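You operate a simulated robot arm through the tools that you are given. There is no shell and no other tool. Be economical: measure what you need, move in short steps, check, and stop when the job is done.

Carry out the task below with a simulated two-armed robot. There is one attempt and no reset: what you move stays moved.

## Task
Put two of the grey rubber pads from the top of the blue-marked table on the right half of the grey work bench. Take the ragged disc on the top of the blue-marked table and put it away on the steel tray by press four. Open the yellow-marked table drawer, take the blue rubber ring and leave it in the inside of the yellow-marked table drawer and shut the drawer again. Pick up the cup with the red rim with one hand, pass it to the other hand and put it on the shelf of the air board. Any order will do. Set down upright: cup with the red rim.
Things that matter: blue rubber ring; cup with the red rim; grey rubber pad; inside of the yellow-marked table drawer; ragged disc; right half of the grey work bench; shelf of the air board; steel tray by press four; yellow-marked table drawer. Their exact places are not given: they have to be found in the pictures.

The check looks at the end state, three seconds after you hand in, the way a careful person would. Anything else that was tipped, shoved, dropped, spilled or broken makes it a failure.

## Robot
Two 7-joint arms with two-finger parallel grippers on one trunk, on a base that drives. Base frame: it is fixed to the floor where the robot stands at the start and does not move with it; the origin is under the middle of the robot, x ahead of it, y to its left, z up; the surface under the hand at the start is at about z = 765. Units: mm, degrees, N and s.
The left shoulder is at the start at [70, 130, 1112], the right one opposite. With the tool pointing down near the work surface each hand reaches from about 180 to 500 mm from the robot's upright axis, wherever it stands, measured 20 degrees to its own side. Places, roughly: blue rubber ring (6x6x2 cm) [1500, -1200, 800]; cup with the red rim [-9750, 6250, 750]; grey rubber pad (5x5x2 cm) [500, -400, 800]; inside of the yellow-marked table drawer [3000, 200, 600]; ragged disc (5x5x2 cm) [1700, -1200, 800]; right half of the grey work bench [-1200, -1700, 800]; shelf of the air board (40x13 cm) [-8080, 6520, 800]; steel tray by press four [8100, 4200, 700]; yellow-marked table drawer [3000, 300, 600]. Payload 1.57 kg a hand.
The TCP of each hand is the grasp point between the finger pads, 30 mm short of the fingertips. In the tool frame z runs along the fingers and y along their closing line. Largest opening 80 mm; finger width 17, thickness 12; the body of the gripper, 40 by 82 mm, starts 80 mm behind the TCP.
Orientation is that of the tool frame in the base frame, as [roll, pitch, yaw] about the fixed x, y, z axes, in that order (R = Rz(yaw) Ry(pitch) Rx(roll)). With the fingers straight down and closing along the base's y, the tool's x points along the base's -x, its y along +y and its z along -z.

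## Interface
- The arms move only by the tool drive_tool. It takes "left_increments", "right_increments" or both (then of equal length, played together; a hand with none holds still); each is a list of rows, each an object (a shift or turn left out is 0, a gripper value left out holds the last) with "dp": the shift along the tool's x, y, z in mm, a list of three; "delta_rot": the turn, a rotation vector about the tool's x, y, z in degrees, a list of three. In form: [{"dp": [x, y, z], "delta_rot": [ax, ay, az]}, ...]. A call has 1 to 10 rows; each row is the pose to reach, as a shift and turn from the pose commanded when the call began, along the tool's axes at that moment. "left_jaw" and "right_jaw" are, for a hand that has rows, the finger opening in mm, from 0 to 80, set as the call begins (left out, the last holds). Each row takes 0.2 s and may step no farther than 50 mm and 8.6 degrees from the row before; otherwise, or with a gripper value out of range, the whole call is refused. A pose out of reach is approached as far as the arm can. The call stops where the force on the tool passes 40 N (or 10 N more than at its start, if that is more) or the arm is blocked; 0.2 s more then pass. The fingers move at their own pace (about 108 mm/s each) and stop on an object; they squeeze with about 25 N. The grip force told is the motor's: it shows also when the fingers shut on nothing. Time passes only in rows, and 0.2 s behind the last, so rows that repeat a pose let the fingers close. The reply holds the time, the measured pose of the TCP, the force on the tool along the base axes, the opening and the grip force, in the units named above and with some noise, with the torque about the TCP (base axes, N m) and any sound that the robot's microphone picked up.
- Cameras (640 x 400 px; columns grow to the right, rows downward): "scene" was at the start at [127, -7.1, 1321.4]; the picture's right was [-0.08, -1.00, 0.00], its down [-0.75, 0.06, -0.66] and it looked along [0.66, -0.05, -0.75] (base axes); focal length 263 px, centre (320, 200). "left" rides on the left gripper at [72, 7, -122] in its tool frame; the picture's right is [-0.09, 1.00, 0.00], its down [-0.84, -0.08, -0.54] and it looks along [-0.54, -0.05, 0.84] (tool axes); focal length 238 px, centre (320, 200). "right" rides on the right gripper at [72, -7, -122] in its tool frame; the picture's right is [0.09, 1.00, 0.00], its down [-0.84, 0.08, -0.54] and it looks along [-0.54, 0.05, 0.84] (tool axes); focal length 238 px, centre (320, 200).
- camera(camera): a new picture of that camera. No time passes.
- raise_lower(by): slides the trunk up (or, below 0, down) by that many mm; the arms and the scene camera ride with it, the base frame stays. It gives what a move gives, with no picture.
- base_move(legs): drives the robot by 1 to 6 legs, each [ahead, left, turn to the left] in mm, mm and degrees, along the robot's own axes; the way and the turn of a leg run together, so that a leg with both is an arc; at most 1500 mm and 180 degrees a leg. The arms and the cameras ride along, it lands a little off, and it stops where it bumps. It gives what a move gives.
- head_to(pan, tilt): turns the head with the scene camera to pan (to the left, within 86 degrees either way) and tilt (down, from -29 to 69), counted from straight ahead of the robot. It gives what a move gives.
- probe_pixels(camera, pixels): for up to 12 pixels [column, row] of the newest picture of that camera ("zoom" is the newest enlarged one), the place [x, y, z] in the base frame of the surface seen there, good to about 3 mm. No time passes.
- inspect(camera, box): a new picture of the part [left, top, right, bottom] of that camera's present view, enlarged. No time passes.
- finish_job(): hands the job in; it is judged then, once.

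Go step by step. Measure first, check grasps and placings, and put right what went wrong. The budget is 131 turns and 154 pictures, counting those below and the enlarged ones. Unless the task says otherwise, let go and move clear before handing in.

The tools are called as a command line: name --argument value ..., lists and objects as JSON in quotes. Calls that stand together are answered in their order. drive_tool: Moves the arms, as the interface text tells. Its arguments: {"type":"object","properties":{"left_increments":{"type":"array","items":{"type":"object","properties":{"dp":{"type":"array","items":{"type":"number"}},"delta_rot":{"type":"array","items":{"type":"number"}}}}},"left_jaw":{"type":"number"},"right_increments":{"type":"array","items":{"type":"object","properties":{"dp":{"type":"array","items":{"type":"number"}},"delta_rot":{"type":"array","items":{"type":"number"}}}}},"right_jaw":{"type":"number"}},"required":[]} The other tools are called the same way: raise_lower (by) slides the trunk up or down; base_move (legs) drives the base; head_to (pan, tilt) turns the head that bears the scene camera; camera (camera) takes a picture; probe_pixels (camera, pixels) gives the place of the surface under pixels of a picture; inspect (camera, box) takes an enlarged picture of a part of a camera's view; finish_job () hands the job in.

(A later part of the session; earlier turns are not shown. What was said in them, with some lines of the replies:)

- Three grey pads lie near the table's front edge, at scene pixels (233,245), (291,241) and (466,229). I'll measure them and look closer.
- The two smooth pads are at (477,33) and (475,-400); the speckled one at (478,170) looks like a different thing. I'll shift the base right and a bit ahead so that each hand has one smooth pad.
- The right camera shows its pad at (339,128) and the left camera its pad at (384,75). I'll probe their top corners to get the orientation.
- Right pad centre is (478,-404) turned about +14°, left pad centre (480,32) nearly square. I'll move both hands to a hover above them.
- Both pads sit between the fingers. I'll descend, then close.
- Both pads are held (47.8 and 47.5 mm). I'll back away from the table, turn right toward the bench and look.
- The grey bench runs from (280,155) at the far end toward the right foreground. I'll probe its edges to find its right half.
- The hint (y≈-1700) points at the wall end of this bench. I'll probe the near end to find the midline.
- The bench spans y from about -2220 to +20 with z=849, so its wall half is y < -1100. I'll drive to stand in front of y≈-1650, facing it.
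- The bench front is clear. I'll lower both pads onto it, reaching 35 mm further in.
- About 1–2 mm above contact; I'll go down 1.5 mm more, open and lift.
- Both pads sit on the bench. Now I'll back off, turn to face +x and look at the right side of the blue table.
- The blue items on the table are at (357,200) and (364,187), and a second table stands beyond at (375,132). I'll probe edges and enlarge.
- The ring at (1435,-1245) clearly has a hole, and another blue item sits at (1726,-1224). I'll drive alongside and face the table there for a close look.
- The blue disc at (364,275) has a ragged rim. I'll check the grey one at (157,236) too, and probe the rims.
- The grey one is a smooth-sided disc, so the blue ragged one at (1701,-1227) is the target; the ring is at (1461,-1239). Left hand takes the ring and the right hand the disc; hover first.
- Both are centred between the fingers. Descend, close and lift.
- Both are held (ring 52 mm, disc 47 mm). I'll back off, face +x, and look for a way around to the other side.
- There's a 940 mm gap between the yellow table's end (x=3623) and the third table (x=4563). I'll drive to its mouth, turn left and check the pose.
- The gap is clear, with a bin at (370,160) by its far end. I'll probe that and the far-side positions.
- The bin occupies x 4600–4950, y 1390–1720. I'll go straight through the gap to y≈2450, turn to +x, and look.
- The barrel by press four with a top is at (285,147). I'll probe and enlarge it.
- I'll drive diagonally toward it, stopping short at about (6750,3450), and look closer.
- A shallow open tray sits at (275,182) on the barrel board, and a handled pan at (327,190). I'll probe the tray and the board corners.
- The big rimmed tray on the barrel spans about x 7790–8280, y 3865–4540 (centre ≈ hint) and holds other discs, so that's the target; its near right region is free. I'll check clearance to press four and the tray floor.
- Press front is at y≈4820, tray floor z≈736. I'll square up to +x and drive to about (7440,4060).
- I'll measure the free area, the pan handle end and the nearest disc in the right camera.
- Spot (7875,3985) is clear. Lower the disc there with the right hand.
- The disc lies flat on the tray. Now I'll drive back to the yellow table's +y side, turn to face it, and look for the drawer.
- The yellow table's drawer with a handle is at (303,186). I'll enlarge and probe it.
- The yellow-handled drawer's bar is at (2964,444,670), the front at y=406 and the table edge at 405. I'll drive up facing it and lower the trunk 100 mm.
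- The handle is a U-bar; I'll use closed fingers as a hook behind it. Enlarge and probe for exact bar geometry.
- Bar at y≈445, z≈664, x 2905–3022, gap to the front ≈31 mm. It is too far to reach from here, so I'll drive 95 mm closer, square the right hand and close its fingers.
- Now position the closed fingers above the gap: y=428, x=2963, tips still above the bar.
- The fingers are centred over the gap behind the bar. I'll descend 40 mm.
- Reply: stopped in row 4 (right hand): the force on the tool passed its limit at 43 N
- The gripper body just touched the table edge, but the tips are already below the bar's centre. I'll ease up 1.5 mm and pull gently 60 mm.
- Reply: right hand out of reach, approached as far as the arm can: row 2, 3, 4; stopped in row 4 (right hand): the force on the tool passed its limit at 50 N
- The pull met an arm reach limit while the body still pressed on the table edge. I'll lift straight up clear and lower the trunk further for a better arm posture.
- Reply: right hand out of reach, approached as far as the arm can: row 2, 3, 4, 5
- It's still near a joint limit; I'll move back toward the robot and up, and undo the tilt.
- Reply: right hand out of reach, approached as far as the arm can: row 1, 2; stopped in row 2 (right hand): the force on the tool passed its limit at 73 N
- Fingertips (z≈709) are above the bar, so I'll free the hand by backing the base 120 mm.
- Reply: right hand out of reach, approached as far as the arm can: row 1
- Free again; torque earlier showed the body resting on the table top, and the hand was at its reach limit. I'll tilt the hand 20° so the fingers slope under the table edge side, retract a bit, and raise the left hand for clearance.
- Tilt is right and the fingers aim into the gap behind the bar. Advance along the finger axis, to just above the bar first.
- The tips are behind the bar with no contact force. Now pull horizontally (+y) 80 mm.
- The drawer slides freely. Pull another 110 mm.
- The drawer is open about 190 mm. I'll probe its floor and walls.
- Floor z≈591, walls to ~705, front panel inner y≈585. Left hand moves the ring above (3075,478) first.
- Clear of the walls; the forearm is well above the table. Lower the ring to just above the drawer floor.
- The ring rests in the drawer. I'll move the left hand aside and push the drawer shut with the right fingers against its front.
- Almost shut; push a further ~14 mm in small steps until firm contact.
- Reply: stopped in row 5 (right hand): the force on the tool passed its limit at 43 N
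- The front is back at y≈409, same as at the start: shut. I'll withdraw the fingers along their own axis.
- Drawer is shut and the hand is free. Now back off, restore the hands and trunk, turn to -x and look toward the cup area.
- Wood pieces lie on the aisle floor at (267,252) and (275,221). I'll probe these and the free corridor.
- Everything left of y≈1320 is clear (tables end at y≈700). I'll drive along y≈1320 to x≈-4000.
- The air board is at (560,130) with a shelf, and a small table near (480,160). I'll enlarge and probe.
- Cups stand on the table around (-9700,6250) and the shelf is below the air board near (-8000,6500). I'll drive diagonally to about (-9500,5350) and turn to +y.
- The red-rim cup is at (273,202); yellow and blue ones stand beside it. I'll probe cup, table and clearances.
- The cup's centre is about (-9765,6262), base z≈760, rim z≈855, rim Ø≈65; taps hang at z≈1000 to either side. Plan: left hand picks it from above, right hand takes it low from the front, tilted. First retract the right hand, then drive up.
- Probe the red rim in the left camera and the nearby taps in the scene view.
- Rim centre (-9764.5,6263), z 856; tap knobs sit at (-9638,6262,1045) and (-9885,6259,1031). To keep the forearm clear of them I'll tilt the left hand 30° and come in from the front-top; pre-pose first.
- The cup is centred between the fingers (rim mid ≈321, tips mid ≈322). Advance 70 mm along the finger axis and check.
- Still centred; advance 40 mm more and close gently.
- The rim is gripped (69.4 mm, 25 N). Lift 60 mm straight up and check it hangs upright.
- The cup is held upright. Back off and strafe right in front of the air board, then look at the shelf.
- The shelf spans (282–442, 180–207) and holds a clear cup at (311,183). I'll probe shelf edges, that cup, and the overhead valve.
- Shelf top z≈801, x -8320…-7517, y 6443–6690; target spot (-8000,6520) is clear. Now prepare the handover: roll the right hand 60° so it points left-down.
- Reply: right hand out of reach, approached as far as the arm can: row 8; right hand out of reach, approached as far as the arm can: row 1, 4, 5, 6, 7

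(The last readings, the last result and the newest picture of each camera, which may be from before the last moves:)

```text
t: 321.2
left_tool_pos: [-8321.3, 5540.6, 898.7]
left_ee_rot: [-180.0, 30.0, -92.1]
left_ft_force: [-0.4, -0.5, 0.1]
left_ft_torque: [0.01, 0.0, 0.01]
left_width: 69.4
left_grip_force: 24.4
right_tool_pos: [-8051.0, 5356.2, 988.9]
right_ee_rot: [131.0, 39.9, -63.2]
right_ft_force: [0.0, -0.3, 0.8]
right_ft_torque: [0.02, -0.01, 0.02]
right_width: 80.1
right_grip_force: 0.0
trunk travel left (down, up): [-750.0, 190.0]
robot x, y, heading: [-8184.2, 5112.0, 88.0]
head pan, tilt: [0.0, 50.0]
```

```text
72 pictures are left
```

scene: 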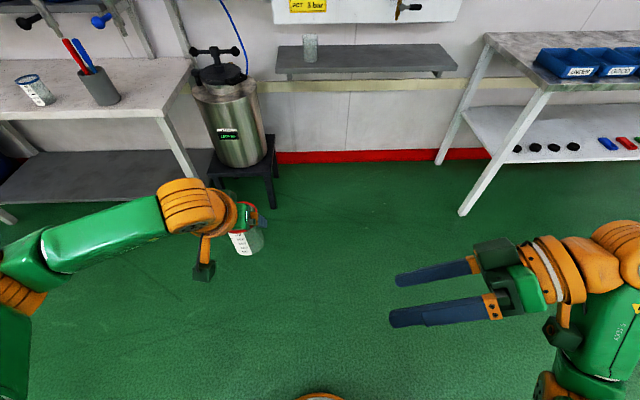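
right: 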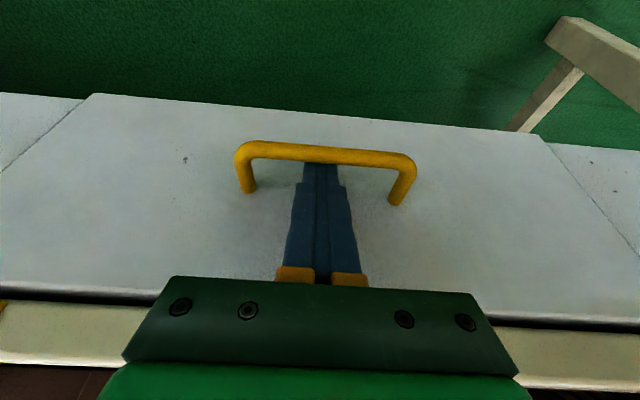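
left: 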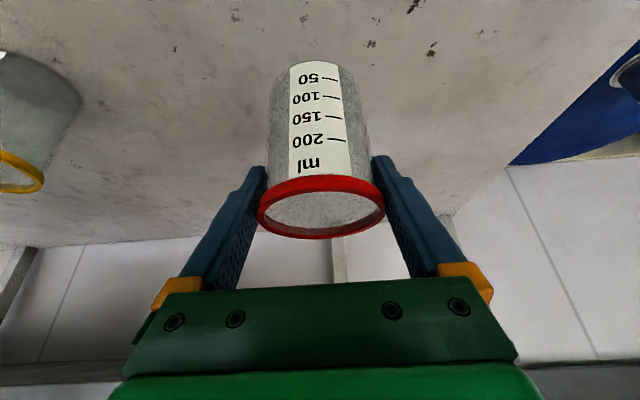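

The right hand already points left-down (tool z ≈ (-0.86,0.04,-0.50)); it was just too close to the body. I'll move it forward 130 mm and finish the twist.

drive_tool --right_increments '[{"dp": [-13, -33, 3]}, {"dp": [-26, -67, 6]}, {"dp": [-40, -100, 9]}, {"dp": [-53, -134, 11]}, {"dp": [-53, -134, 11], "delta_rot": [0, 0, -8.4]}, {"dp": [-53, -134, 11], "delta_rot": [0, 0, -16.8]}, {"dp": [-53, -134, 11], "delta_rot": [0, 0, -25.2]}, {"dp": [-53, -134, 11], "delta_rot": [0, 0, -33.6]}, {"dp": [-53, -134, 11], "delta_rot": [0, 0, -42]}, {"dp": [-53, -134, 11], "delta_rot": [0, 0, -42]}]'

camera --camera "scene"

```text
t: 323.4
left_tool_pos: [-8319.9, 5540.2, 898.8]
left_ee_rot: [179.9, 29.8, -92.1]
left_ft_force: [-0.9, 0.1, 0.0]
left_ft_torque: [0.02, 0.0, -0.05]
left_width: 69.2
left_grip_force: 24.9
right_tool_pos: [-8117.6, 5339.8, 1076.1]
right_ee_rot: [-180.0, 60.0, -2.4]
right_ft_force: [0.2, -0.1, 0.2]
right_ft_torque: [0.02, 0.0, 0.02]
right_width: 79.9
right_grip_force: 0.1
right hand out of reach, approached as far as the arm can: row 1, 2, 3, 4, 5, 6, 7, 8, 9, 10
trunk travel left (down, up): [-750.0, 190.0]
robot x, y, heading: [-8185.3, 5111.1, 87.9]
head pan, tilt: [0.0, 50.0]
```

```text
71 pictures are left
```

scene: 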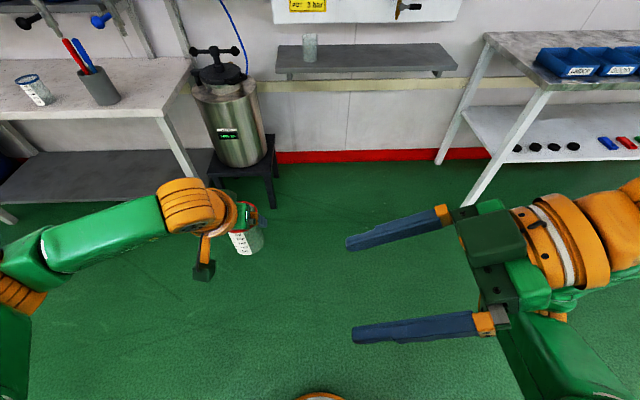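

Orientation is right but the position is not reachable that far out right. I'll command a point further left, nearer the robot's midline.

drive_tool --right_increments '[{"dp": [-31, -3, 34]}, {"dp": [-62, -6, 68]}, {"dp": [-62, -6, 68]}, {"dp": [-62, -6, 68]}]'

```text
t: 324.4
left_tool_pos: [-8323.2, 5539.8, 899.1]
left_ee_rot: [179.9, 29.8, -92.1]
left_ft_force: [-0.5, 0.0, 0.3]
left_ft_torque: [0.04, 0.0, 0.0]
left_width: 69.3
left_grip_force: 25.1
right_tool_pos: [-8207.2, 5350.5, 1098.1]
right_ee_rot: [179.9, 59.8, -2.4]
right_ft_force: [-0.2, 0.1, 0.2]
right_ft_torque: [-0.03, 0.01, 0.02]
right_width: 80.0
right_grip_force: 0.1
trunk travel left (down, up): [-750.0, 190.0]
robot x, y, heading: [-8180.0, 5111.6, 87.7]
head pan, tilt: [0.0, 50.0]
```

That worked (the command had been reset to the measured pose). Now move forward, down and slightly right.

drive_tool --right_increments '[{"dp": [26, -25, 5]}, {"dp": [52, -51, 10]}, {"dp": [78, -76, 14]}, {"dp": [104.6, -101.7, 19]}, {"dp": [104.6, -101.7, 19]}]'

camera --camera "scene"

```text
t: 325.6
left_tool_pos: [-8321.3, 5539.7, 898.9]
left_ee_rot: [-180.0, 30.0, -92.1]
left_ft_force: [0.3, -0.3, -0.2]
left_ft_torque: [0.0, 0.01, -0.01]
left_width: 69.2
left_grip_force: 25.0
right_tool_pos: [-8205.0, 5360.1, 1089.0]
right_ee_rot: [179.9, 59.8, -2.4]
right_ft_force: [0.0, -1.4, -0.5]
right_ft_torque: [-0.01, 0.04, 0.0]
right_width: 80.0
right_grip_force: 0.1
right hand out of reach, approached as far as the arm can: row 1, 2, 3, 4, 5
trunk travel left (down, up): [-750.0, 190.0]
robot x, y, heading: [-8180.7, 5113.1, 87.7]
head pan, tilt: [0.0, 50.0]
```

```text
70 pictures are left
```

scene: 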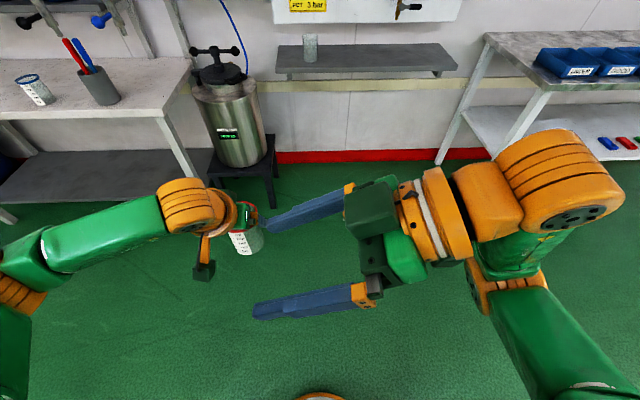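

The sideways posture is at a joint limit. Instead I'll swing the right hand about the vertical so it points forward and down (tilt 60°), while moving it forward.

drive_tool --right_increments '[{"dp": [8, -12, -2], "delta_rot": [7.4, 0, 4.2]}, {"dp": [16, -24, -4], "delta_rot": [14.7, 0, 8.5]}, {"dp": [24, -37, -5], "delta_rot": [22.1, 0, 12.7]}, {"dp": [32, -49, -7], "delta_rot": [29.4, 0, 17]}, {"dp": [40, -61, -9], "delta_rot": [36.8, 0, 21.2]}, {"dp": [48, -73, -11], "delta_rot": [44.1, 0, 25.5]}, {"dp": [56, -86, -12], "delta_rot": [51.5, 0, 29.7]}, {"dp": [64, -98, -14], "delta_rot": [58.8, 0, 34]}, {"dp": [72, -110, -16], "delta_rot": [66.2, 0, 38.2]}, {"dp": [80, -122, -18], "delta_rot": [73.5, 0, 42.4]}]'

camera --camera "scene"

```text
t: 327.8
left_tool_pos: [-8323.0, 5539.2, 898.6]
left_ee_rot: [-179.9, 30.0, -91.9]
left_ft_force: [0.0, -0.3, -0.4]
left_ft_torque: [-0.01, 0.0, -0.03]
left_width: 69.2
left_grip_force: 24.8
right_tool_pos: [-8141.9, 5477.9, 1028.7]
right_ee_rot: [-179.5, 60.0, -87.0]
right_ft_force: [0.3, 0.3, 0.0]
right_ft_torque: [-0.04, 0.0, 0.01]
right_width: 80.2
right_grip_force: 0.0
right hand out of reach, approached as far as the arm can: row 2, 3, 4, 5, 6, 7, 8, 9
trunk travel left (down, up): [-750.0, 190.0]
robot x, y, heading: [-8185.9, 5107.1, 87.9]
head pan, tilt: [0.0, 50.0]
```

```text
69 pictures are left
```

scene: 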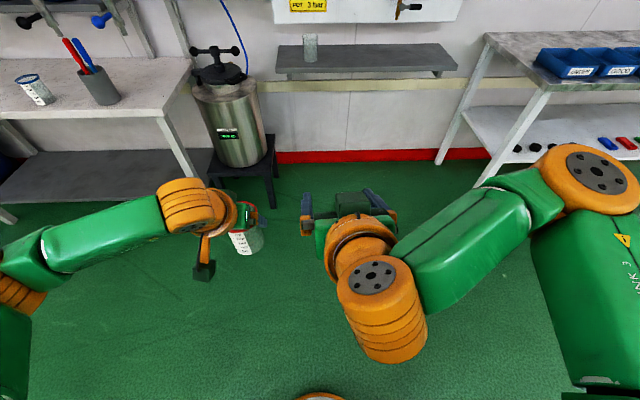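

The right hand now points forward-down at 60° and is free. Next rotate the left hand to vertical and see how the cup sits.

drive_tool --left_increments '[{"delta_rot": [0, 7.5, 0]}, {"delta_rot": [0, 15, 0]}, {"delta_rot": [0, 22.5, 0]}, {"delta_rot": [0, 30, 0]}, {"delta_rot": [0, 30, 0]}]'

camera --camera "left"

camera --camera "right"

inspect --camera "scene" --box '[140, 140, 460, 340]'

```text
t: 329.0
left_tool_pos: [-8321.0, 5539.4, 899.6]
left_ee_rot: [-180.0, -0.3, -92.1]
left_ft_force: [-0.6, -0.4, 0.3]
left_ft_torque: [0.0, -0.01, 0.01]
left_width: 69.0
left_grip_force: 25.2
right_tool_pos: [-8141.7, 5478.6, 1029.0]
right_ee_rot: [-179.6, 60.0, -86.8]
right_ft_force: [-0.9, 0.1, 0.1]
right_ft_torque: [-0.03, 0.03, 0.02]
right_width: 79.8
right_grip_force: 0.0
trunk travel left (down, up): [-750.0, 190.0]
robot x, y, heading: [-8181.8, 5111.5, 87.9]
head pan, tilt: [0.0, 50.0]
```

```text
68 pictures are left
```

left: 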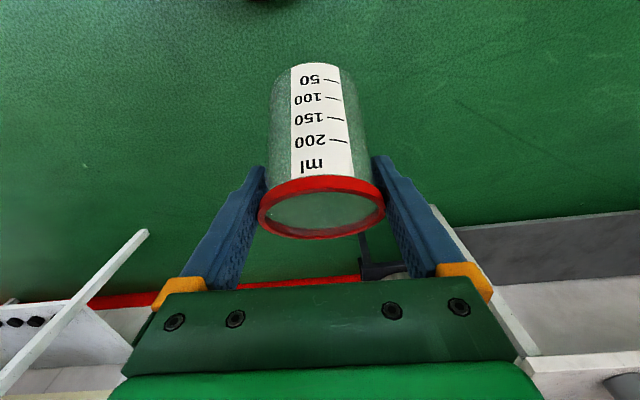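

```text
67 pictures are left
```

right: 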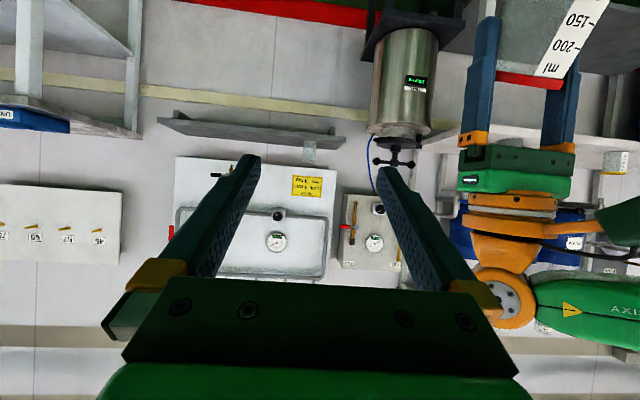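

```text
2.00 times, centred on (300, 240) of scene
```

zoom: 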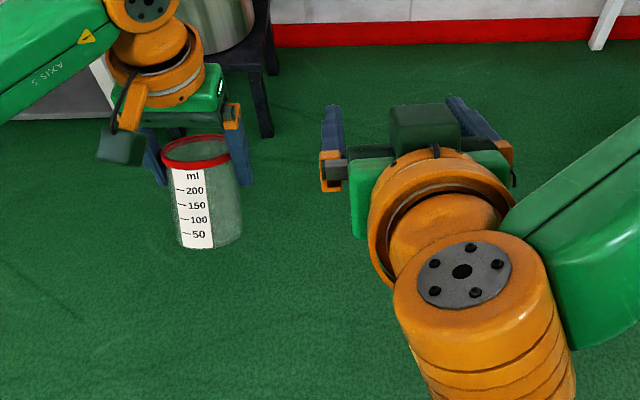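

The cup turned rigidly with the hand, now leaning 30° (bottom toward the robot), so the right hand at 60° tilt would meet it squarely at its lower part. I'll lower the right hand first and align its yaw.

drive_tool --right_increments '[{"dp": [28, 0, 10], "delta_rot": [1.5, 0, 0.8]}, {"dp": [56, 0.6, 20], "delta_rot": [3, 0, 1.7]}, {"dp": [84, 1, 30], "delta_rot": [4.4, 0, 2.55]}, {"dp": [111.5, 1.2, 39], "delta_rot": [4.4, 0, 2.55]}, {"dp": [111.5, 1.2, 39], "delta_rot": [4.4, 0, 2.55]}]'

```text
t: 330.2
left_tool_pos: [-8322.2, 5539.3, 898.6]
left_ee_rot: [179.9, 0.1, -92.1]
left_ft_force: [-0.4, -1.1, -0.8]
left_ft_torque: [0.01, 0.01, -0.02]
left_width: 69.0
left_grip_force: 25.8
right_tool_pos: [-8139.9, 5455.1, 913.1]
right_ee_rot: [-179.8, 60.0, -92.0]
right_ft_force: [0.6, -0.1, -0.4]
right_ft_torque: [0.0, 0.02, -0.01]
right_width: 79.9
right_grip_force: 0.0
trunk travel left (down, up): [-750.0, 190.0]
robot x, y, heading: [-8182.3, 5110.0, 88.1]
head pan, tilt: [0.0, 50.0]
```

Now bring the left hand with the cup 100 mm right and 40 mm forward.

drive_tool --left_increments '[{"dp": [-20, 0, 0]}, {"dp": [-40, -20, 0]}, {"dp": [-40, -60, 0]}, {"dp": [-40, -100, 0]}, {"dp": [-40, -100, 0]}]'

camera --camera "right"

camera --camera "left"

camera --camera "scene"

```text
t: 331.4
left_tool_pos: [-8220.6, 5574.8, 898.2]
left_ee_rot: [-179.8, 0.0, -92.1]
left_ft_force: [0.7, 0.8, 0.7]
left_ft_torque: [-0.03, 0.0, -0.01]
left_width: 69.2
left_grip_force: 25.2
right_tool_pos: [-8141.5, 5455.1, 913.0]
right_ee_rot: [-179.6, 60.0, -91.9]
right_ft_force: [-0.1, 0.0, -0.4]
right_ft_torque: [0.01, -0.01, -0.01]
right_width: 80.3
right_grip_force: 0.0
trunk travel left (down, up): [-750.0, 190.0]
robot x, y, heading: [-8181.0, 5110.0, 87.9]
head pan, tilt: [0.0, 50.0]
```

```text
65 pictures are left
```

right: 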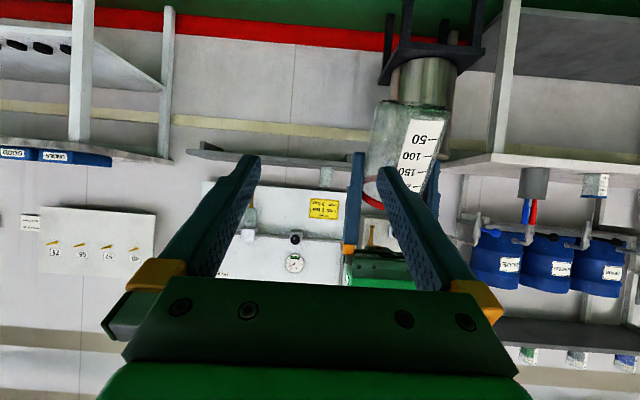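

```text
64 pictures are left
```

left: 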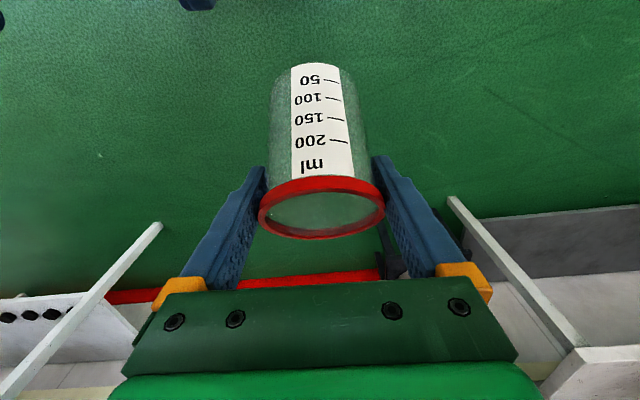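

```text
63 pictures are left
```

scene: 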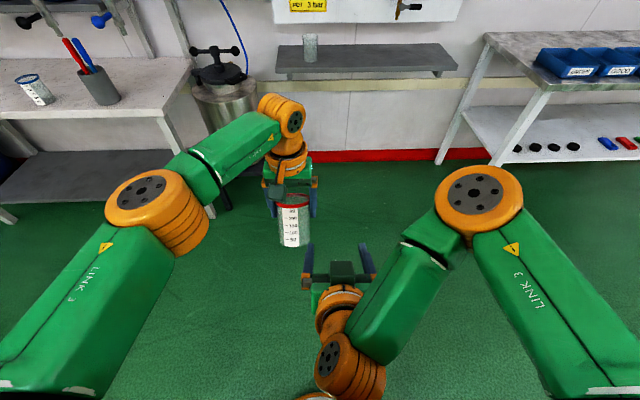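

I'll check the cup's exact tilt and place by probing its near wall.

inspect --camera "scene" --box '[230, 150, 390, 270]'

probe_pixels --camera "scene" --pixels '[[291, 209], [293, 222], [295, 236], [280, 204], [309, 204], [283, 238], [309, 238], [296, 243]]'

```text
3.33 times, centred on (310, 210) of scene
```

zoom: 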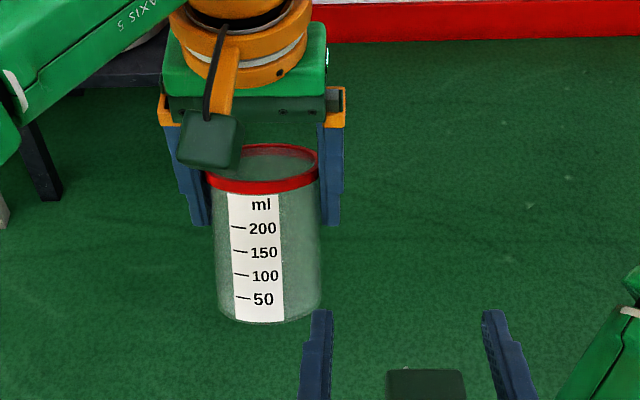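

```text
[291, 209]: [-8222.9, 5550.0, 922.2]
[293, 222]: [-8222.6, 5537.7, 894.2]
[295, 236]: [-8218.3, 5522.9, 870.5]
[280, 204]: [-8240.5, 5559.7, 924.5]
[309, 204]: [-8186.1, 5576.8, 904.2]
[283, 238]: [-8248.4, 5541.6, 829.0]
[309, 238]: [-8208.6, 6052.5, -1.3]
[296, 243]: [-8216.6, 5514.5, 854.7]
```

The wall slope (≈28°) matches the model; grip point ≈ (-8221,5551,857). Move the right hand left 84 mm to line up.

drive_tool --right_increments '[{"dp": [0, 30, 0]}, {"dp": [0, 60, 0]}, {"dp": [0, 84, 0]}, {"dp": [0, 84, 0]}]'

camera --camera "right"

camera --camera "scene"

```text
t: 332.4
left_tool_pos: [-8221.2, 5574.6, 898.6]
left_ee_rot: [-179.9, 0.0, -92.1]
left_ft_force: [0.9, -0.6, -1.2]
left_ft_torque: [-0.01, -0.03, -0.01]
left_width: 69.2
left_grip_force: 24.6
right_tool_pos: [-8224.7, 5460.3, 913.0]
right_ee_rot: [-179.7, 60.0, -92.0]
right_ft_force: [-0.2, 0.1, 0.2]
right_ft_torque: [-0.01, -0.01, 0.0]
right_width: 79.9
right_grip_force: 0.0
trunk travel left (down, up): [-750.0, 190.0]
robot x, y, heading: [-8183.6, 5114.2, 87.9]
head pan, tilt: [0.0, 50.0]
```

```text
61 pictures are left
```

right: 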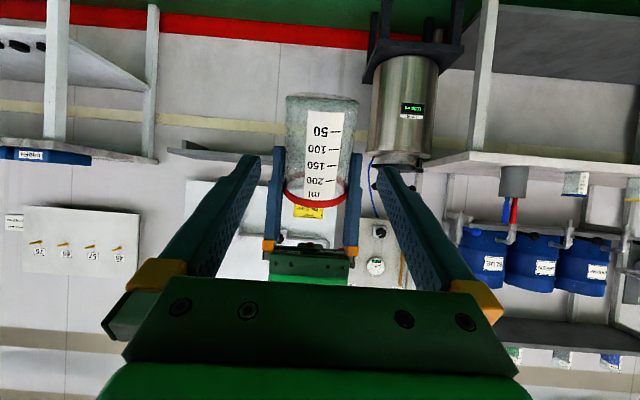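

```text
60 pictures are left
```

scene: 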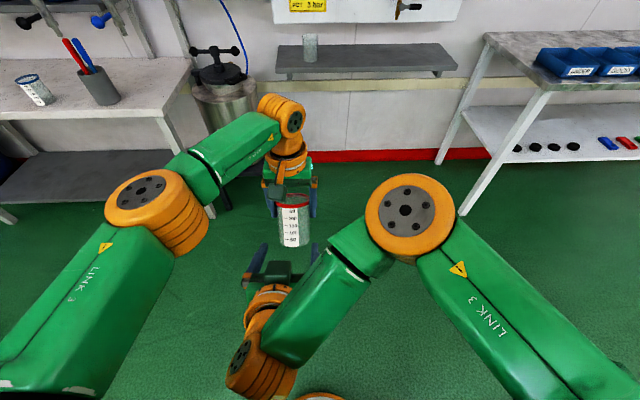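

The cup is centred between the right fingers (≈321 vs 318). Advance 60 mm along the finger axis, then the rest.

drive_tool --right_increments '[{"dp": [1, 0, 20]}, {"dp": [2, 0, 40]}, {"dp": [3, 0, 60]}, {"dp": [3, 0, 60]}]'

camera --camera "right"

camera --camera "left"

```text
t: 333.4
left_tool_pos: [-8221.0, 5574.6, 897.8]
left_ee_rot: [-180.0, 0.1, -92.1]
left_ft_force: [0.1, 0.5, -0.9]
left_ft_torque: [0.01, 0.01, -0.04]
left_width: 68.8
left_grip_force: 24.6
right_tool_pos: [-8222.5, 5511.6, 878.0]
right_ee_rot: [-179.7, 59.9, -92.0]
right_ft_force: [-0.7, -0.1, -0.6]
right_ft_torque: [-0.01, 0.02, -0.03]
right_width: 80.1
right_grip_force: 0.1
trunk travel left (down, up): [-750.0, 190.0]
robot x, y, heading: [-8179.6, 5112.3, 87.9]
head pan, tilt: [0.0, 50.0]
```

```text
59 pictures are left
```

right: 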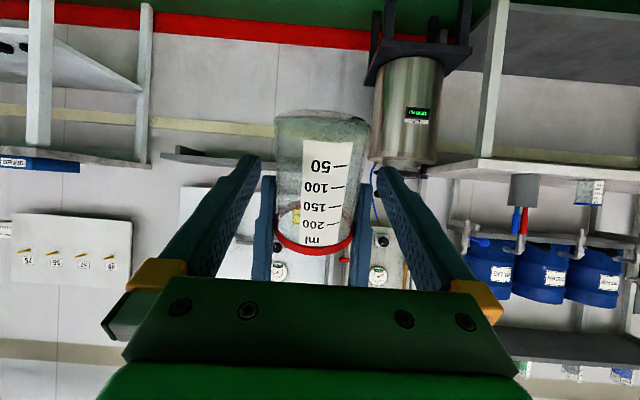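

```text
58 pictures are left
```

left: 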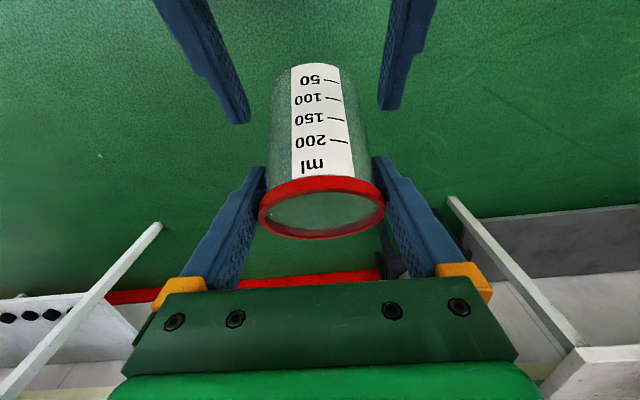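

Well aligned. Advance the remaining 46 mm.

drive_tool --right_increments '[{"dp": [0.3, 0, 15]}, {"dp": [0.6, 0, 30]}, {"dp": [0.6, 0, 46]}, {"dp": [0.6, 0, 46]}]'

camera --camera "right"

camera --camera "left"

```text
t: 334.4
left_tool_pos: [-8221.6, 5574.9, 898.3]
left_ee_rot: [179.9, 0.0, -92.0]
left_ft_force: [-0.2, 0.6, -0.6]
left_ft_torque: [-0.01, 0.0, 0.01]
left_width: 68.9
left_grip_force: 24.8
right_tool_pos: [-8220.9, 5549.4, 855.1]
right_ee_rot: [-179.6, 60.0, -91.8]
right_ft_force: [0.1, 0.3, -0.3]
right_ft_torque: [0.01, 0.0, -0.05]
right_width: 80.0
right_grip_force: 0.0
trunk travel left (down, up): [-750.0, 190.0]
robot x, y, heading: [-8183.1, 5112.7, 87.9]
head pan, tilt: [0.0, 50.0]
```

```text
57 pictures are left
```

right: 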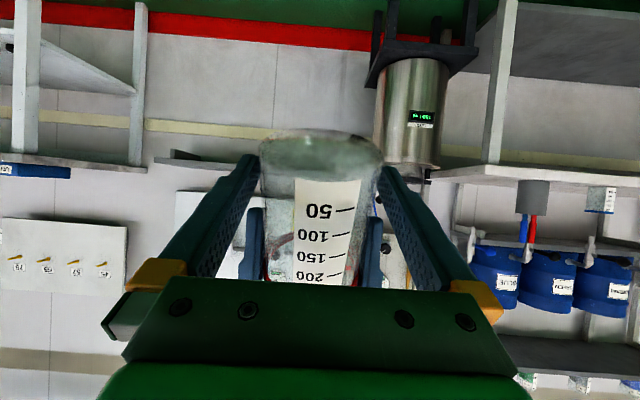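

```text
56 pictures are left
```

left: 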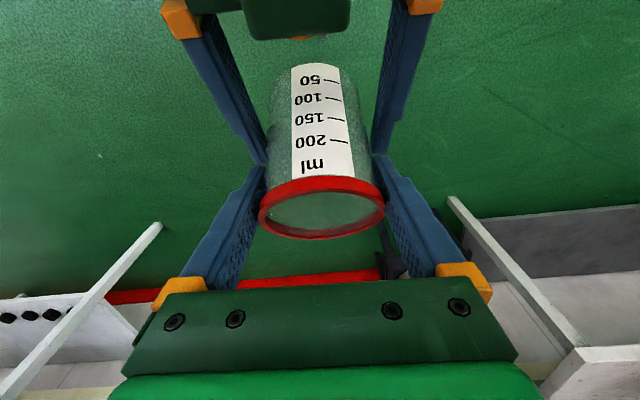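

Both hands straddle the cup without contact forces. Close the right hand.

drive_tool --right_increments '[{}, {}, {}]' --right_jaw 35

camera --camera "right"

```text
t: 335.2
left_tool_pos: [-8220.1, 5574.8, 898.3]
left_ee_rot: [-180.0, -0.1, -92.1]
left_ft_force: [-6.9, -2.5, 3.5]
left_ft_torque: [-0.04, 0.23, -0.08]
left_width: 69.1
left_grip_force: 24.9
right_tool_pos: [-8220.8, 5549.5, 853.0]
right_ee_rot: [-179.6, 60.0, -92.0]
right_ft_force: [7.3, 2.6, -4.2]
right_ft_torque: [-0.12, 0.07, -0.09]
right_width: 66.8
right_grip_force: 25.3
trunk travel left (down, up): [-750.0, 190.0]
robot x, y, heading: [-8180.8, 5109.2, 87.8]
head pan, tilt: [0.0, 50.0]
```

```text
55 pictures are left
```

right: 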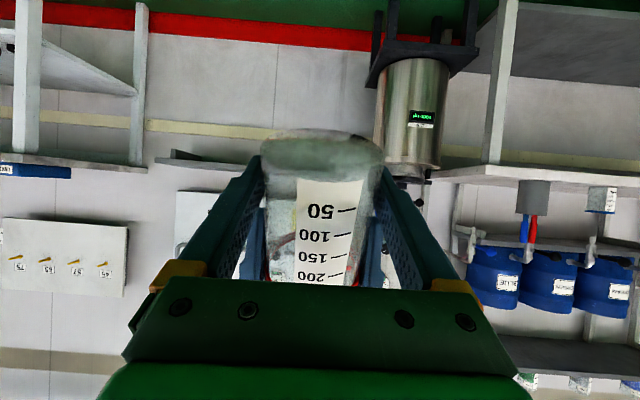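

The right hand holds the cup at 66.8 mm. Open the left hand and withdraw it upward.

drive_tool --left_increments '[{}, {}, {}]' --left_jaw 80

drive_tool --left_increments '[{"dp": [0, 0, -20]}, {"dp": [0, 0, -50]}, {"dp": [0, 0, -90]}, {"dp": [0, 0, -110]}, {"dp": [0, 40, -110]}, {"dp": [0, 85, -110]}, {"dp": [0, 130, -110]}, {"dp": [0, 160, -110]}]'

camera --camera "scene"

camera --camera "right"

```text
t: 336.0
left_tool_pos: [-8220.9, 5575.0, 899.2]
left_ee_rot: [180.0, -0.1, -92.1]
left_ft_force: [0.1, -0.3, -0.4]
left_ft_torque: [0.02, -0.02, 0.0]
left_width: 80.0
left_grip_force: 0.2
right_tool_pos: [-8221.9, 5549.3, 852.7]
right_ee_rot: [-179.7, 60.0, -92.0]
right_ft_force: [-0.2, 0.3, 0.8]
right_ft_torque: [0.02, -0.01, -0.01]
right_width: 67.4
right_grip_force: 25.8
trunk travel left (down, up): [-750.0, 190.0]
robot x, y, heading: [-8182.4, 5111.6, 87.9]
head pan, tilt: [0.0, 50.0]
```

```text
t: 337.8
left_tool_pos: [-8328.4, 5606.1, 1031.2]
left_ee_rot: [178.5, 4.7, -93.6]
left_ft_force: [-0.3, 0.5, -0.7]
left_ft_torque: [-0.01, -0.02, 0.02]
left_width: 80.0
left_grip_force: 0.2
left hand out of reach, approached as far as the arm can: row 4, 5, 6, 7, 8
right_tool_pos: [-8222.7, 5548.5, 853.7]
right_ee_rot: [-179.5, 60.1, -91.9]
right_ft_force: [-1.1, -0.4, 1.0]
right_ft_torque: [0.0, 0.01, 0.01]
right_width: 67.4
right_grip_force: 25.3
trunk travel left (down, up): [-750.0, 190.0]
robot x, y, heading: [-8182.6, 5112.2, 88.0]
head pan, tilt: [0.0, 50.0]
```

```text
54 pictures are left
```

scene: 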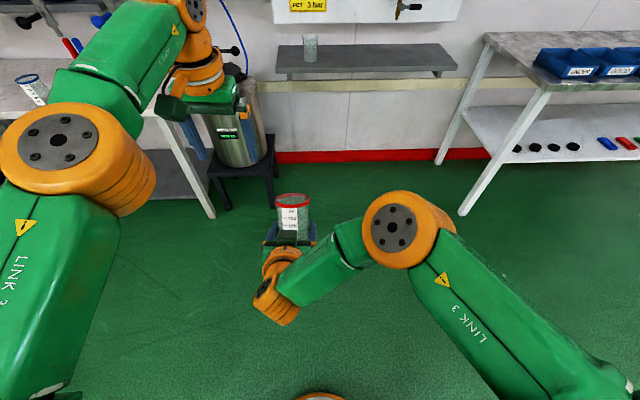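

```text
53 pictures are left
```

right: 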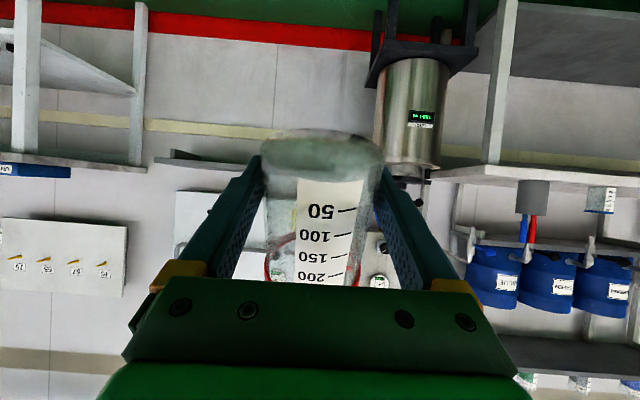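

Handover done; the cup is held only by the right hand, leaning. I'll retract the left hand and pitch the right hand to horizontal so the cup stands upright.

drive_tool --left_increments '[{"dp": [45, 0, 0]}, {"dp": [90, 0, 0]}, {"dp": [135, 0, 0]}, {"dp": [180, 0, 0]}, {"dp": [200, 0, 0]}, {"dp": [200, 0, 0]}]' --right_increments '[{"delta_rot": [0, -6, 0]}, {"delta_rot": [0, -12, 0]}, {"delta_rot": [0, -18, 0]}, {"delta_rot": [0, -24, 0]}, {"delta_rot": [0, -30, 0]}, {"delta_rot": [0, -30, 0]}]'

camera --camera "scene"

camera --camera "right"

```text
t: 339.2
left_tool_pos: [-8388.5, 5382.4, 1008.8]
left_ee_rot: [-180.0, -0.1, -92.1]
left_ft_force: [-0.6, -0.3, -0.5]
left_ft_torque: [-0.06, -0.01, 0.02]
left_width: 80.2
left_grip_force: 0.1
right_tool_pos: [-8194.9, 5549.9, 904.1]
right_ee_rot: [-148.0, 89.8, -60.5]
right_ft_force: [-0.3, 0.1, -0.1]
right_ft_torque: [0.02, 0.0, -0.01]
right_width: 67.0
right_grip_force: 25.3
right hand out of reach, approached as far as the arm can: row 4, 5, 6
trunk travel left (down, up): [-750.0, 190.0]
robot x, y, heading: [-8182.1, 5109.9, 88.1]
head pan, tilt: [0.0, 50.0]
```

```text
52 pictures are left
```

scene: 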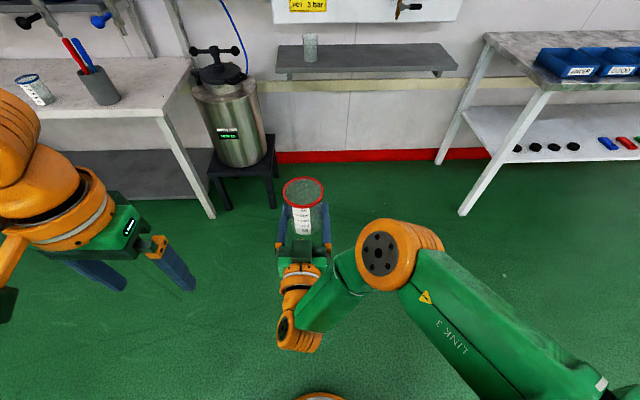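

```text
51 pictures are left
```

right: 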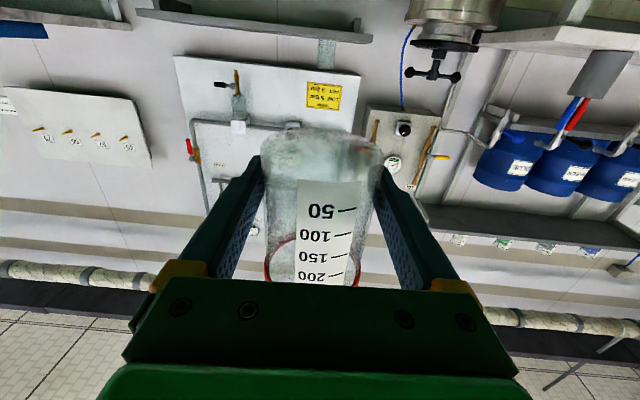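

The hand is horizontal (pointing +y) at z≈904 with the cup upright and its bottom ≈27 mm below the TCP. I'll square the base, strafe, and drive to just short of the shelf.

base_move --legs '[[0, 0, 2], [0, -190, 0], [840, 0, 0]]'

head_to --pan 0 --tilt 40

camera --camera "scene"

camera --camera "right"

```text
t: 345.1
left_tool_pos: [-8203.6, 6200.6, 1010.5]
left_ee_rot: [-180.0, 0.1, -90.1]
left_ft_force: [0.2, -0.2, 0.1]
left_ft_torque: [-0.01, -0.03, 0.0]
left_width: 79.9
left_grip_force: 0.1
right_tool_pos: [-8017.3, 6373.9, 903.5]
right_ee_rot: [-150.0, 89.5, -60.5]
right_ft_force: [-0.3, 0.0, -0.5]
right_ft_torque: [0.02, 0.0, -0.05]
right_width: 67.0
right_grip_force: 25.4
trunk travel left (down, up): [-750.0, 190.0]
robot x, y, heading: [-7987.4, 5935.3, 89.5]
head pan, tilt: [0.0, 50.0]
```

```text
t: 345.9
left_tool_pos: [-8204.1, 6202.8, 1008.8]
left_ee_rot: [-180.0, -0.1, -90.2]
left_ft_force: [-0.3, 0.2, -0.9]
left_ft_torque: [0.02, 0.02, 0.0]
left_width: 80.2
left_grip_force: 0.0
right_tool_pos: [-8016.9, 6374.6, 901.8]
right_ee_rot: [-152.1, 89.5, -62.7]
right_ft_force: [1.1, -0.2, -0.5]
right_ft_torque: [0.0, -0.01, 0.0]
right_width: 67.1
right_grip_force: 25.5
trunk travel left (down, up): [-750.0, 190.0]
robot x, y, heading: [-7991.7, 5938.9, 89.6]
head pan, tilt: [0.0, 40.0]
```

```text
50 pictures are left
```

scene: 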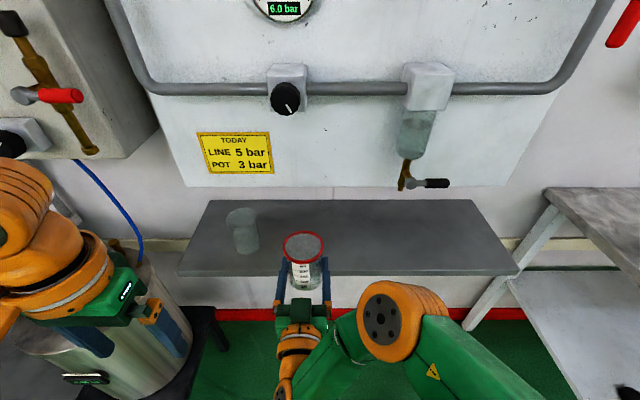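

```text
49 pictures are left
```

right: 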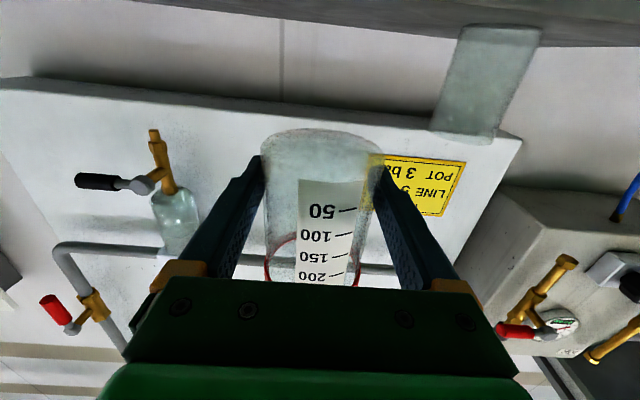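

I'll probe the other glass, the shelf front edge, and the cup's wall for uprightness.

probe_pixels --camera "scene" --pixels '[[243, 220], [240, 245], [350, 268], [350, 220], [300, 258], [301, 268], [302, 284], [285, 245], [322, 245], [303, 236], [210, 268]]'

inspect --camera "scene" --box '[200, 190, 400, 330]'

```text
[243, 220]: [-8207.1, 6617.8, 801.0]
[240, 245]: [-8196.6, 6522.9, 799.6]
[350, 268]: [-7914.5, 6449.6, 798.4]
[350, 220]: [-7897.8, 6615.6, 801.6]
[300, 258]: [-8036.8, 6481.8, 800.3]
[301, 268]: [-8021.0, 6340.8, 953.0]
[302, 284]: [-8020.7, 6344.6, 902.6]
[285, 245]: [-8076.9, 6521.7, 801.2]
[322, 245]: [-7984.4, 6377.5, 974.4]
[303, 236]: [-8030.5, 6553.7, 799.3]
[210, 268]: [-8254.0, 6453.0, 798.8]
```

```text
2.86 times, centred on (300, 260) of scene
```

zoom: 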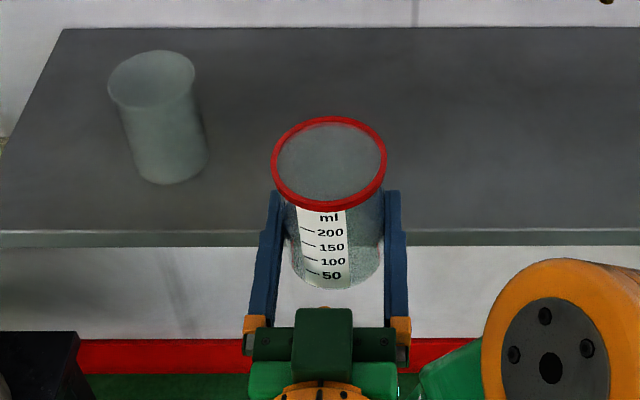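

probe_pixels --camera "zoom" --pixels '[[325, 222], [328, 235], [330, 248], [333, 262], [335, 275], [337, 283], [328, 207], [328, 119], [274, 160], [385, 160]]'

```text
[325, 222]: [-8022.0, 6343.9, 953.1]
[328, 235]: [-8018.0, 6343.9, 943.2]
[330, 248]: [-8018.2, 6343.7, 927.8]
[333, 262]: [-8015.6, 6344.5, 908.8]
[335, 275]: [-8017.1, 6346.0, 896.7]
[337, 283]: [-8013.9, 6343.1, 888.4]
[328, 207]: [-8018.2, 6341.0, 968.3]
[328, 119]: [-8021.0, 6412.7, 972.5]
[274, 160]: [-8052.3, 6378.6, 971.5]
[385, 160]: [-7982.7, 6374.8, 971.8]
```

The cup is exactly upright (wall y≈6344 at all heights), bottom ≈876. Lower the trunk 58 mm (15 mm above the shelf), then drive in 118 mm.

raise_lower --by -58

base_move --legs '[[118, 0, 0]]'

inspect --camera "scene" --box '[180, 160, 420, 320]'

```text
t: 346.9
left_tool_pos: [-8204.1, 6202.4, 952.7]
left_ee_rot: [180.0, 0.0, -90.1]
left_ft_force: [-0.3, -0.3, -0.3]
left_ft_torque: [-0.02, -0.01, -0.01]
left_width: 80.0
left_grip_force: 0.1
right_tool_pos: [-8016.8, 6373.4, 845.9]
right_ee_rot: [-152.0, 89.6, -62.5]
right_ft_force: [0.0, -0.3, -0.3]
right_ft_torque: [0.04, 0.03, 0.02]
right_width: 67.0
right_grip_force: 24.8
trunk travel left (down, up): [-692.0, 248.0]
robot x, y, heading: [-7990.0, 5934.9, 89.9]
head pan, tilt: [0.0, 40.0]
```

```text
t: 348.1
left_tool_pos: [-8204.1, 6319.9, 952.4]
left_ee_rot: [179.9, 0.0, -90.2]
left_ft_force: [0.1, -0.7, -0.4]
left_ft_torque: [-0.01, 0.04, -0.03]
left_width: 80.1
left_grip_force: 0.0
right_tool_pos: [-8016.2, 6492.5, 845.5]
right_ee_rot: [-146.9, 89.7, -57.2]
right_ft_force: [-0.2, -0.1, 0.7]
right_ft_torque: [-0.03, 0.01, 0.03]
right_width: 66.9
right_grip_force: 24.6
trunk travel left (down, up): [-692.0, 248.0]
robot x, y, heading: [-7989.6, 6059.8, 89.7]
head pan, tilt: [0.0, 40.0]
```

```text
2.50 times, centred on (300, 240) of scene
```

zoom: 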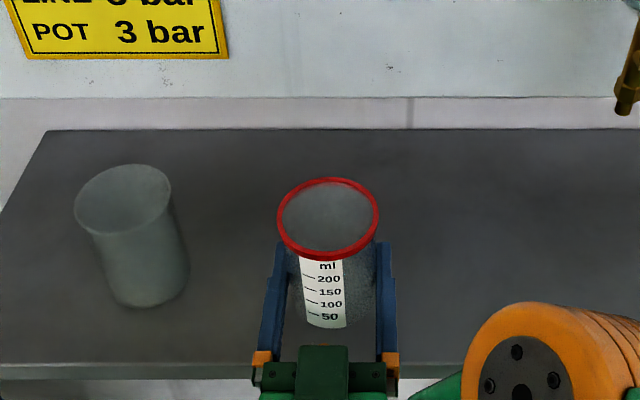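

Cup is over the shelf at (-8016,6492), about 17 mm up. Probe its rim height and lower the trunk 14 mm.

raise_lower --by -14

inspect --camera "scene" --box '[180, 160, 420, 320]'

probe_pixels --camera "zoom" --pixels '[[279, 215], [378, 215], [328, 181], [324, 326], [322, 300], [430, 300], [320, 345]]'

```text
t: 348.7
left_tool_pos: [-8205.0, 6320.0, 938.1]
left_ee_rot: [-179.9, -0.1, -90.1]
left_ft_force: [0.7, 0.1, -0.7]
left_ft_torque: [0.0, -0.02, -0.02]
left_width: 79.9
left_grip_force: 0.0
right_tool_pos: [-8016.7, 6493.2, 831.9]
right_ee_rot: [-152.9, 89.6, -63.3]
right_ft_force: [-0.3, -0.3, 0.0]
right_ft_torque: [0.02, -0.01, 0.04]
right_width: 67.3
right_grip_force: 24.3
trunk travel left (down, up): [-678.0, 262.0]
robot x, y, heading: [-7986.2, 6054.3, 89.6]
head pan, tilt: [0.0, 40.0]
```

```text
2.50 times, centred on (300, 240) of scene
```

zoom: 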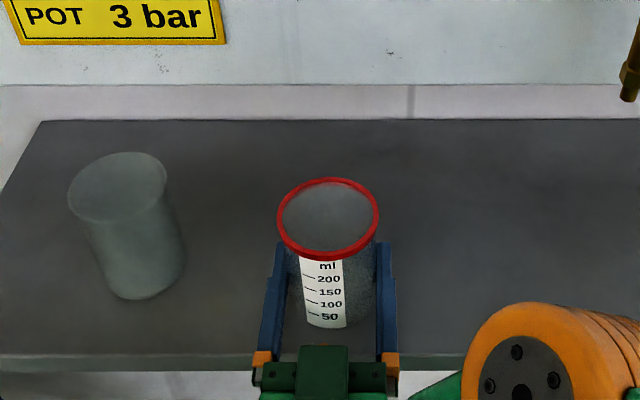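

```text
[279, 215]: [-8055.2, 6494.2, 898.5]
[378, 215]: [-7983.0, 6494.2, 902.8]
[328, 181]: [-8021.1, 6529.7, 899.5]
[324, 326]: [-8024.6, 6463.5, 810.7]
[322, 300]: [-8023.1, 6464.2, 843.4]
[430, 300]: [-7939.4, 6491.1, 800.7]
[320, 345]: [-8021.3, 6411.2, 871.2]
```

Rim at z≈901 means the bottom is ≈4 mm above the shelf. Lower in two small steps and watch the force.

raise_lower --by -2.5

raise_lower --by -1.5

```text
t: 349.2
left_tool_pos: [-8203.9, 6320.3, 935.0]
left_ee_rot: [180.0, 0.0, -90.1]
left_ft_force: [-0.2, -0.2, 0.8]
left_ft_torque: [0.01, 0.04, 0.05]
left_width: 80.0
left_grip_force: 0.0
right_tool_pos: [-8018.1, 6494.5, 827.8]
right_ee_rot: [-152.2, 89.5, -62.7]
right_ft_force: [-0.2, 0.7, 0.2]
right_ft_torque: [-0.01, -0.04, -0.03]
right_width: 67.2
right_grip_force: 24.9
trunk travel left (down, up): [-676.0, 264.0]
robot x, y, heading: [-7989.6, 6057.0, 89.9]
head pan, tilt: [0.0, 40.0]
```

```text
t: 349.7
left_tool_pos: [-8203.9, 6320.5, 933.4]
left_ee_rot: [180.0, -0.2, -90.0]
left_ft_force: [0.4, 0.7, 0.2]
left_ft_torque: [-0.04, -0.04, -0.01]
left_width: 80.0
left_grip_force: 0.0
right_tool_pos: [-8016.7, 6492.8, 827.4]
right_ee_rot: [-151.7, 89.6, -62.2]
right_ft_force: [-0.9, 0.3, 0.6]
right_ft_torque: [0.02, 0.05, 0.01]
right_width: 66.9
right_grip_force: 25.0
trunk travel left (down, up): [-674.0, 266.0]
robot x, y, heading: [-7989.0, 6057.2, 89.8]
head pan, tilt: [0.0, 40.0]
```

No contact yet; lower another 1.5 mm.

raise_lower --by -1.5

inspect --camera "scene" --box '[240, 200, 380, 320]'

probe_pixels --camera "zoom" --pixels '[[205, 180], [380, 180], [290, 120], [285, 365], [283, 330]]'

```text
t: 350.2
left_tool_pos: [-8203.6, 6320.9, 931.9]
left_ee_rot: [-179.9, 0.0, -90.0]
left_ft_force: [-0.4, 0.5, 0.8]
left_ft_torque: [-0.01, 0.02, 0.02]
left_width: 79.9
left_grip_force: 0.1
right_tool_pos: [-8017.4, 6493.2, 827.1]
right_ee_rot: [-134.9, 89.8, -45.3]
right_ft_force: [-1.3, 2.7, 9.1]
right_ft_torque: [0.18, 0.27, -0.1]
right_width: 66.9
right_grip_force: 24.4
trunk travel left (down, up): [-673.0, 267.0]
robot x, y, heading: [-7988.6, 6060.6, 89.7]
head pan, tilt: [0.0, 40.0]
```

```text
3.33 times, centred on (310, 260) of scene
```

zoom: 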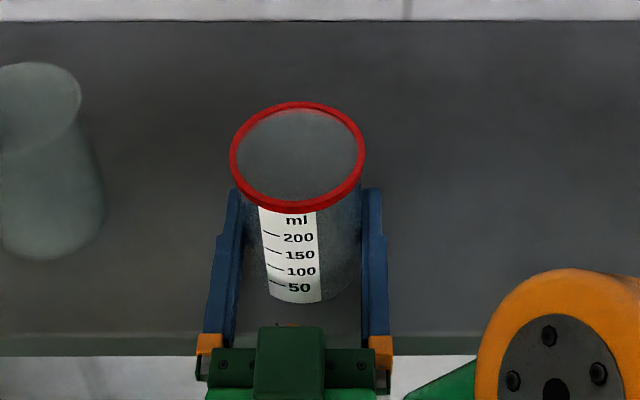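

```text
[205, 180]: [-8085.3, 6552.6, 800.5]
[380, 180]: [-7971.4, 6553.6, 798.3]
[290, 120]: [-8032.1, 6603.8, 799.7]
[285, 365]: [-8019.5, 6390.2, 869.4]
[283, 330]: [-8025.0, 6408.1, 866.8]
```

The cup touches the shelf (9 N). Open the right fingers and back straight out.

drive_tool --right_increments '[{}, {}, {}]' --right_jaw 80

camera --camera "right"

inspect --camera "scene" --box '[240, 200, 380, 320]'

```text
t: 351.1
left_tool_pos: [-8204.2, 6320.5, 931.9]
left_ee_rot: [180.0, 0.0, -90.0]
left_ft_force: [0.5, 0.2, -0.4]
left_ft_torque: [-0.01, -0.01, 0.02]
left_width: 80.1
left_grip_force: 0.1
right_tool_pos: [-8016.7, 6494.0, 826.4]
right_ee_rot: [-152.3, 89.6, -62.7]
right_ft_force: [0.4, -0.8, 0.0]
right_ft_torque: [0.03, -0.01, -0.03]
right_width: 79.9
right_grip_force: 0.0
trunk travel left (down, up): [-673.0, 267.0]
robot x, y, heading: [-7990.7, 6051.8, 89.7]
head pan, tilt: [0.0, 40.0]
```

```text
44 pictures are left
```

right: 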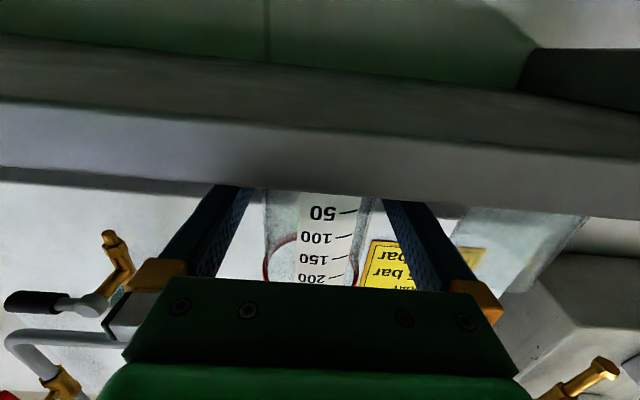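

```text
3.33 times, centred on (310, 260) of scene
```

zoom: 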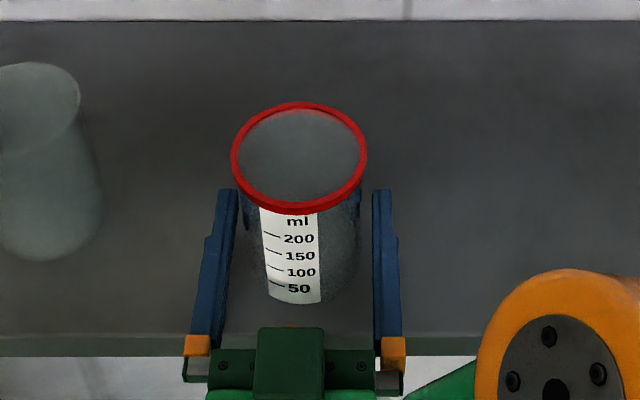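

The cup stands free between the open fingers. Back out straight 300 mm and look.

base_move --legs '[[-300, 0, 0]]'

camera --camera "scene"

inspect --camera "scene" --box '[200, 80, 440, 230]'

probe_pixels --camera "zoom" --pixels '[[320, 200], [100, 200], [320, 150]]'

```text
t: 353.1
left_tool_pos: [-8205.1, 6020.9, 932.2]
left_ee_rot: [179.9, -0.1, -90.1]
left_ft_force: [0.2, -0.6, 0.2]
left_ft_torque: [-0.02, -0.03, -0.01]
left_width: 80.0
left_grip_force: 0.1
right_tool_pos: [-8016.8, 6194.9, 824.5]
right_ee_rot: [-153.4, 89.6, -63.9]
right_ft_force: [0.9, 0.3, -0.4]
right_ft_torque: [-0.03, 0.0, 0.05]
right_width: 79.8
right_grip_force: 0.1
trunk travel left (down, up): [-673.0, 267.0]
robot x, y, heading: [-7987.8, 5758.4, 90.2]
head pan, tilt: [0.0, 40.0]
```

```text
42 pictures are left
```

scene: 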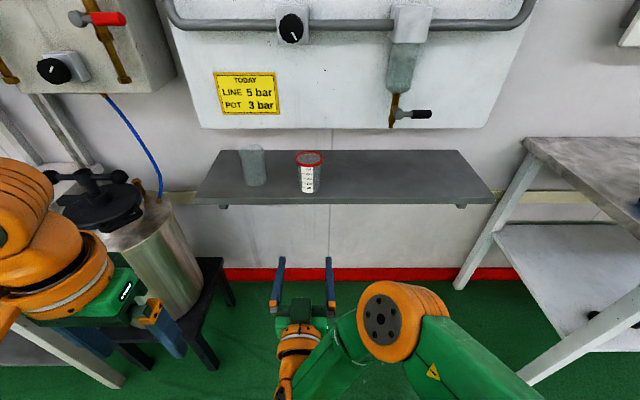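

```text
2.67 times, centred on (320, 155) of scene
```

zoom: 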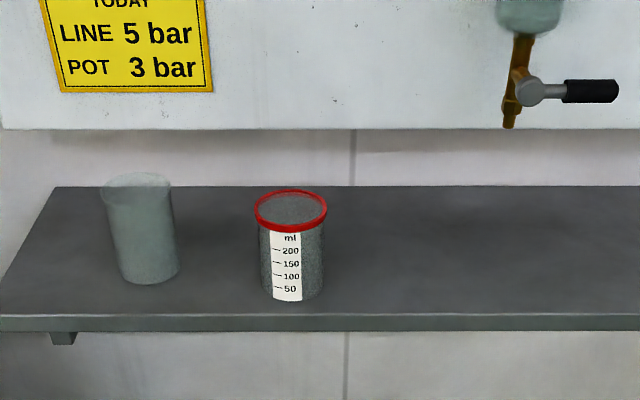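

```text
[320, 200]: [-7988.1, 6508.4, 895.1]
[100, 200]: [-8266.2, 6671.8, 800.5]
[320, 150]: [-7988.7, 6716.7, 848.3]
```

The red-rimmed cup stands upright on the shelf next to the untouched glass, and the hands are clear. The pads, disc and ring were each checked when placed, and the drawer is shut, so I'll hand in.

finish_job

```text
The job is handed in.
```

All four jobs are done and handed in:
- **Pads:** two smooth grey rubber pads are on the right half of the grey work bench. I took the right half to be the wall end, from the position you gave.
- **Disc:** the ragged disc is on the steel tray by press four. I took that to be the large rimmed tray on the barrel.
- **Ring:** the blue rubber ring is in the yellow-marked table drawer, and the drawer is shut.
- **Cup:** the cup with the red rim went from the left hand to the right and stands upright on the air board shelf.
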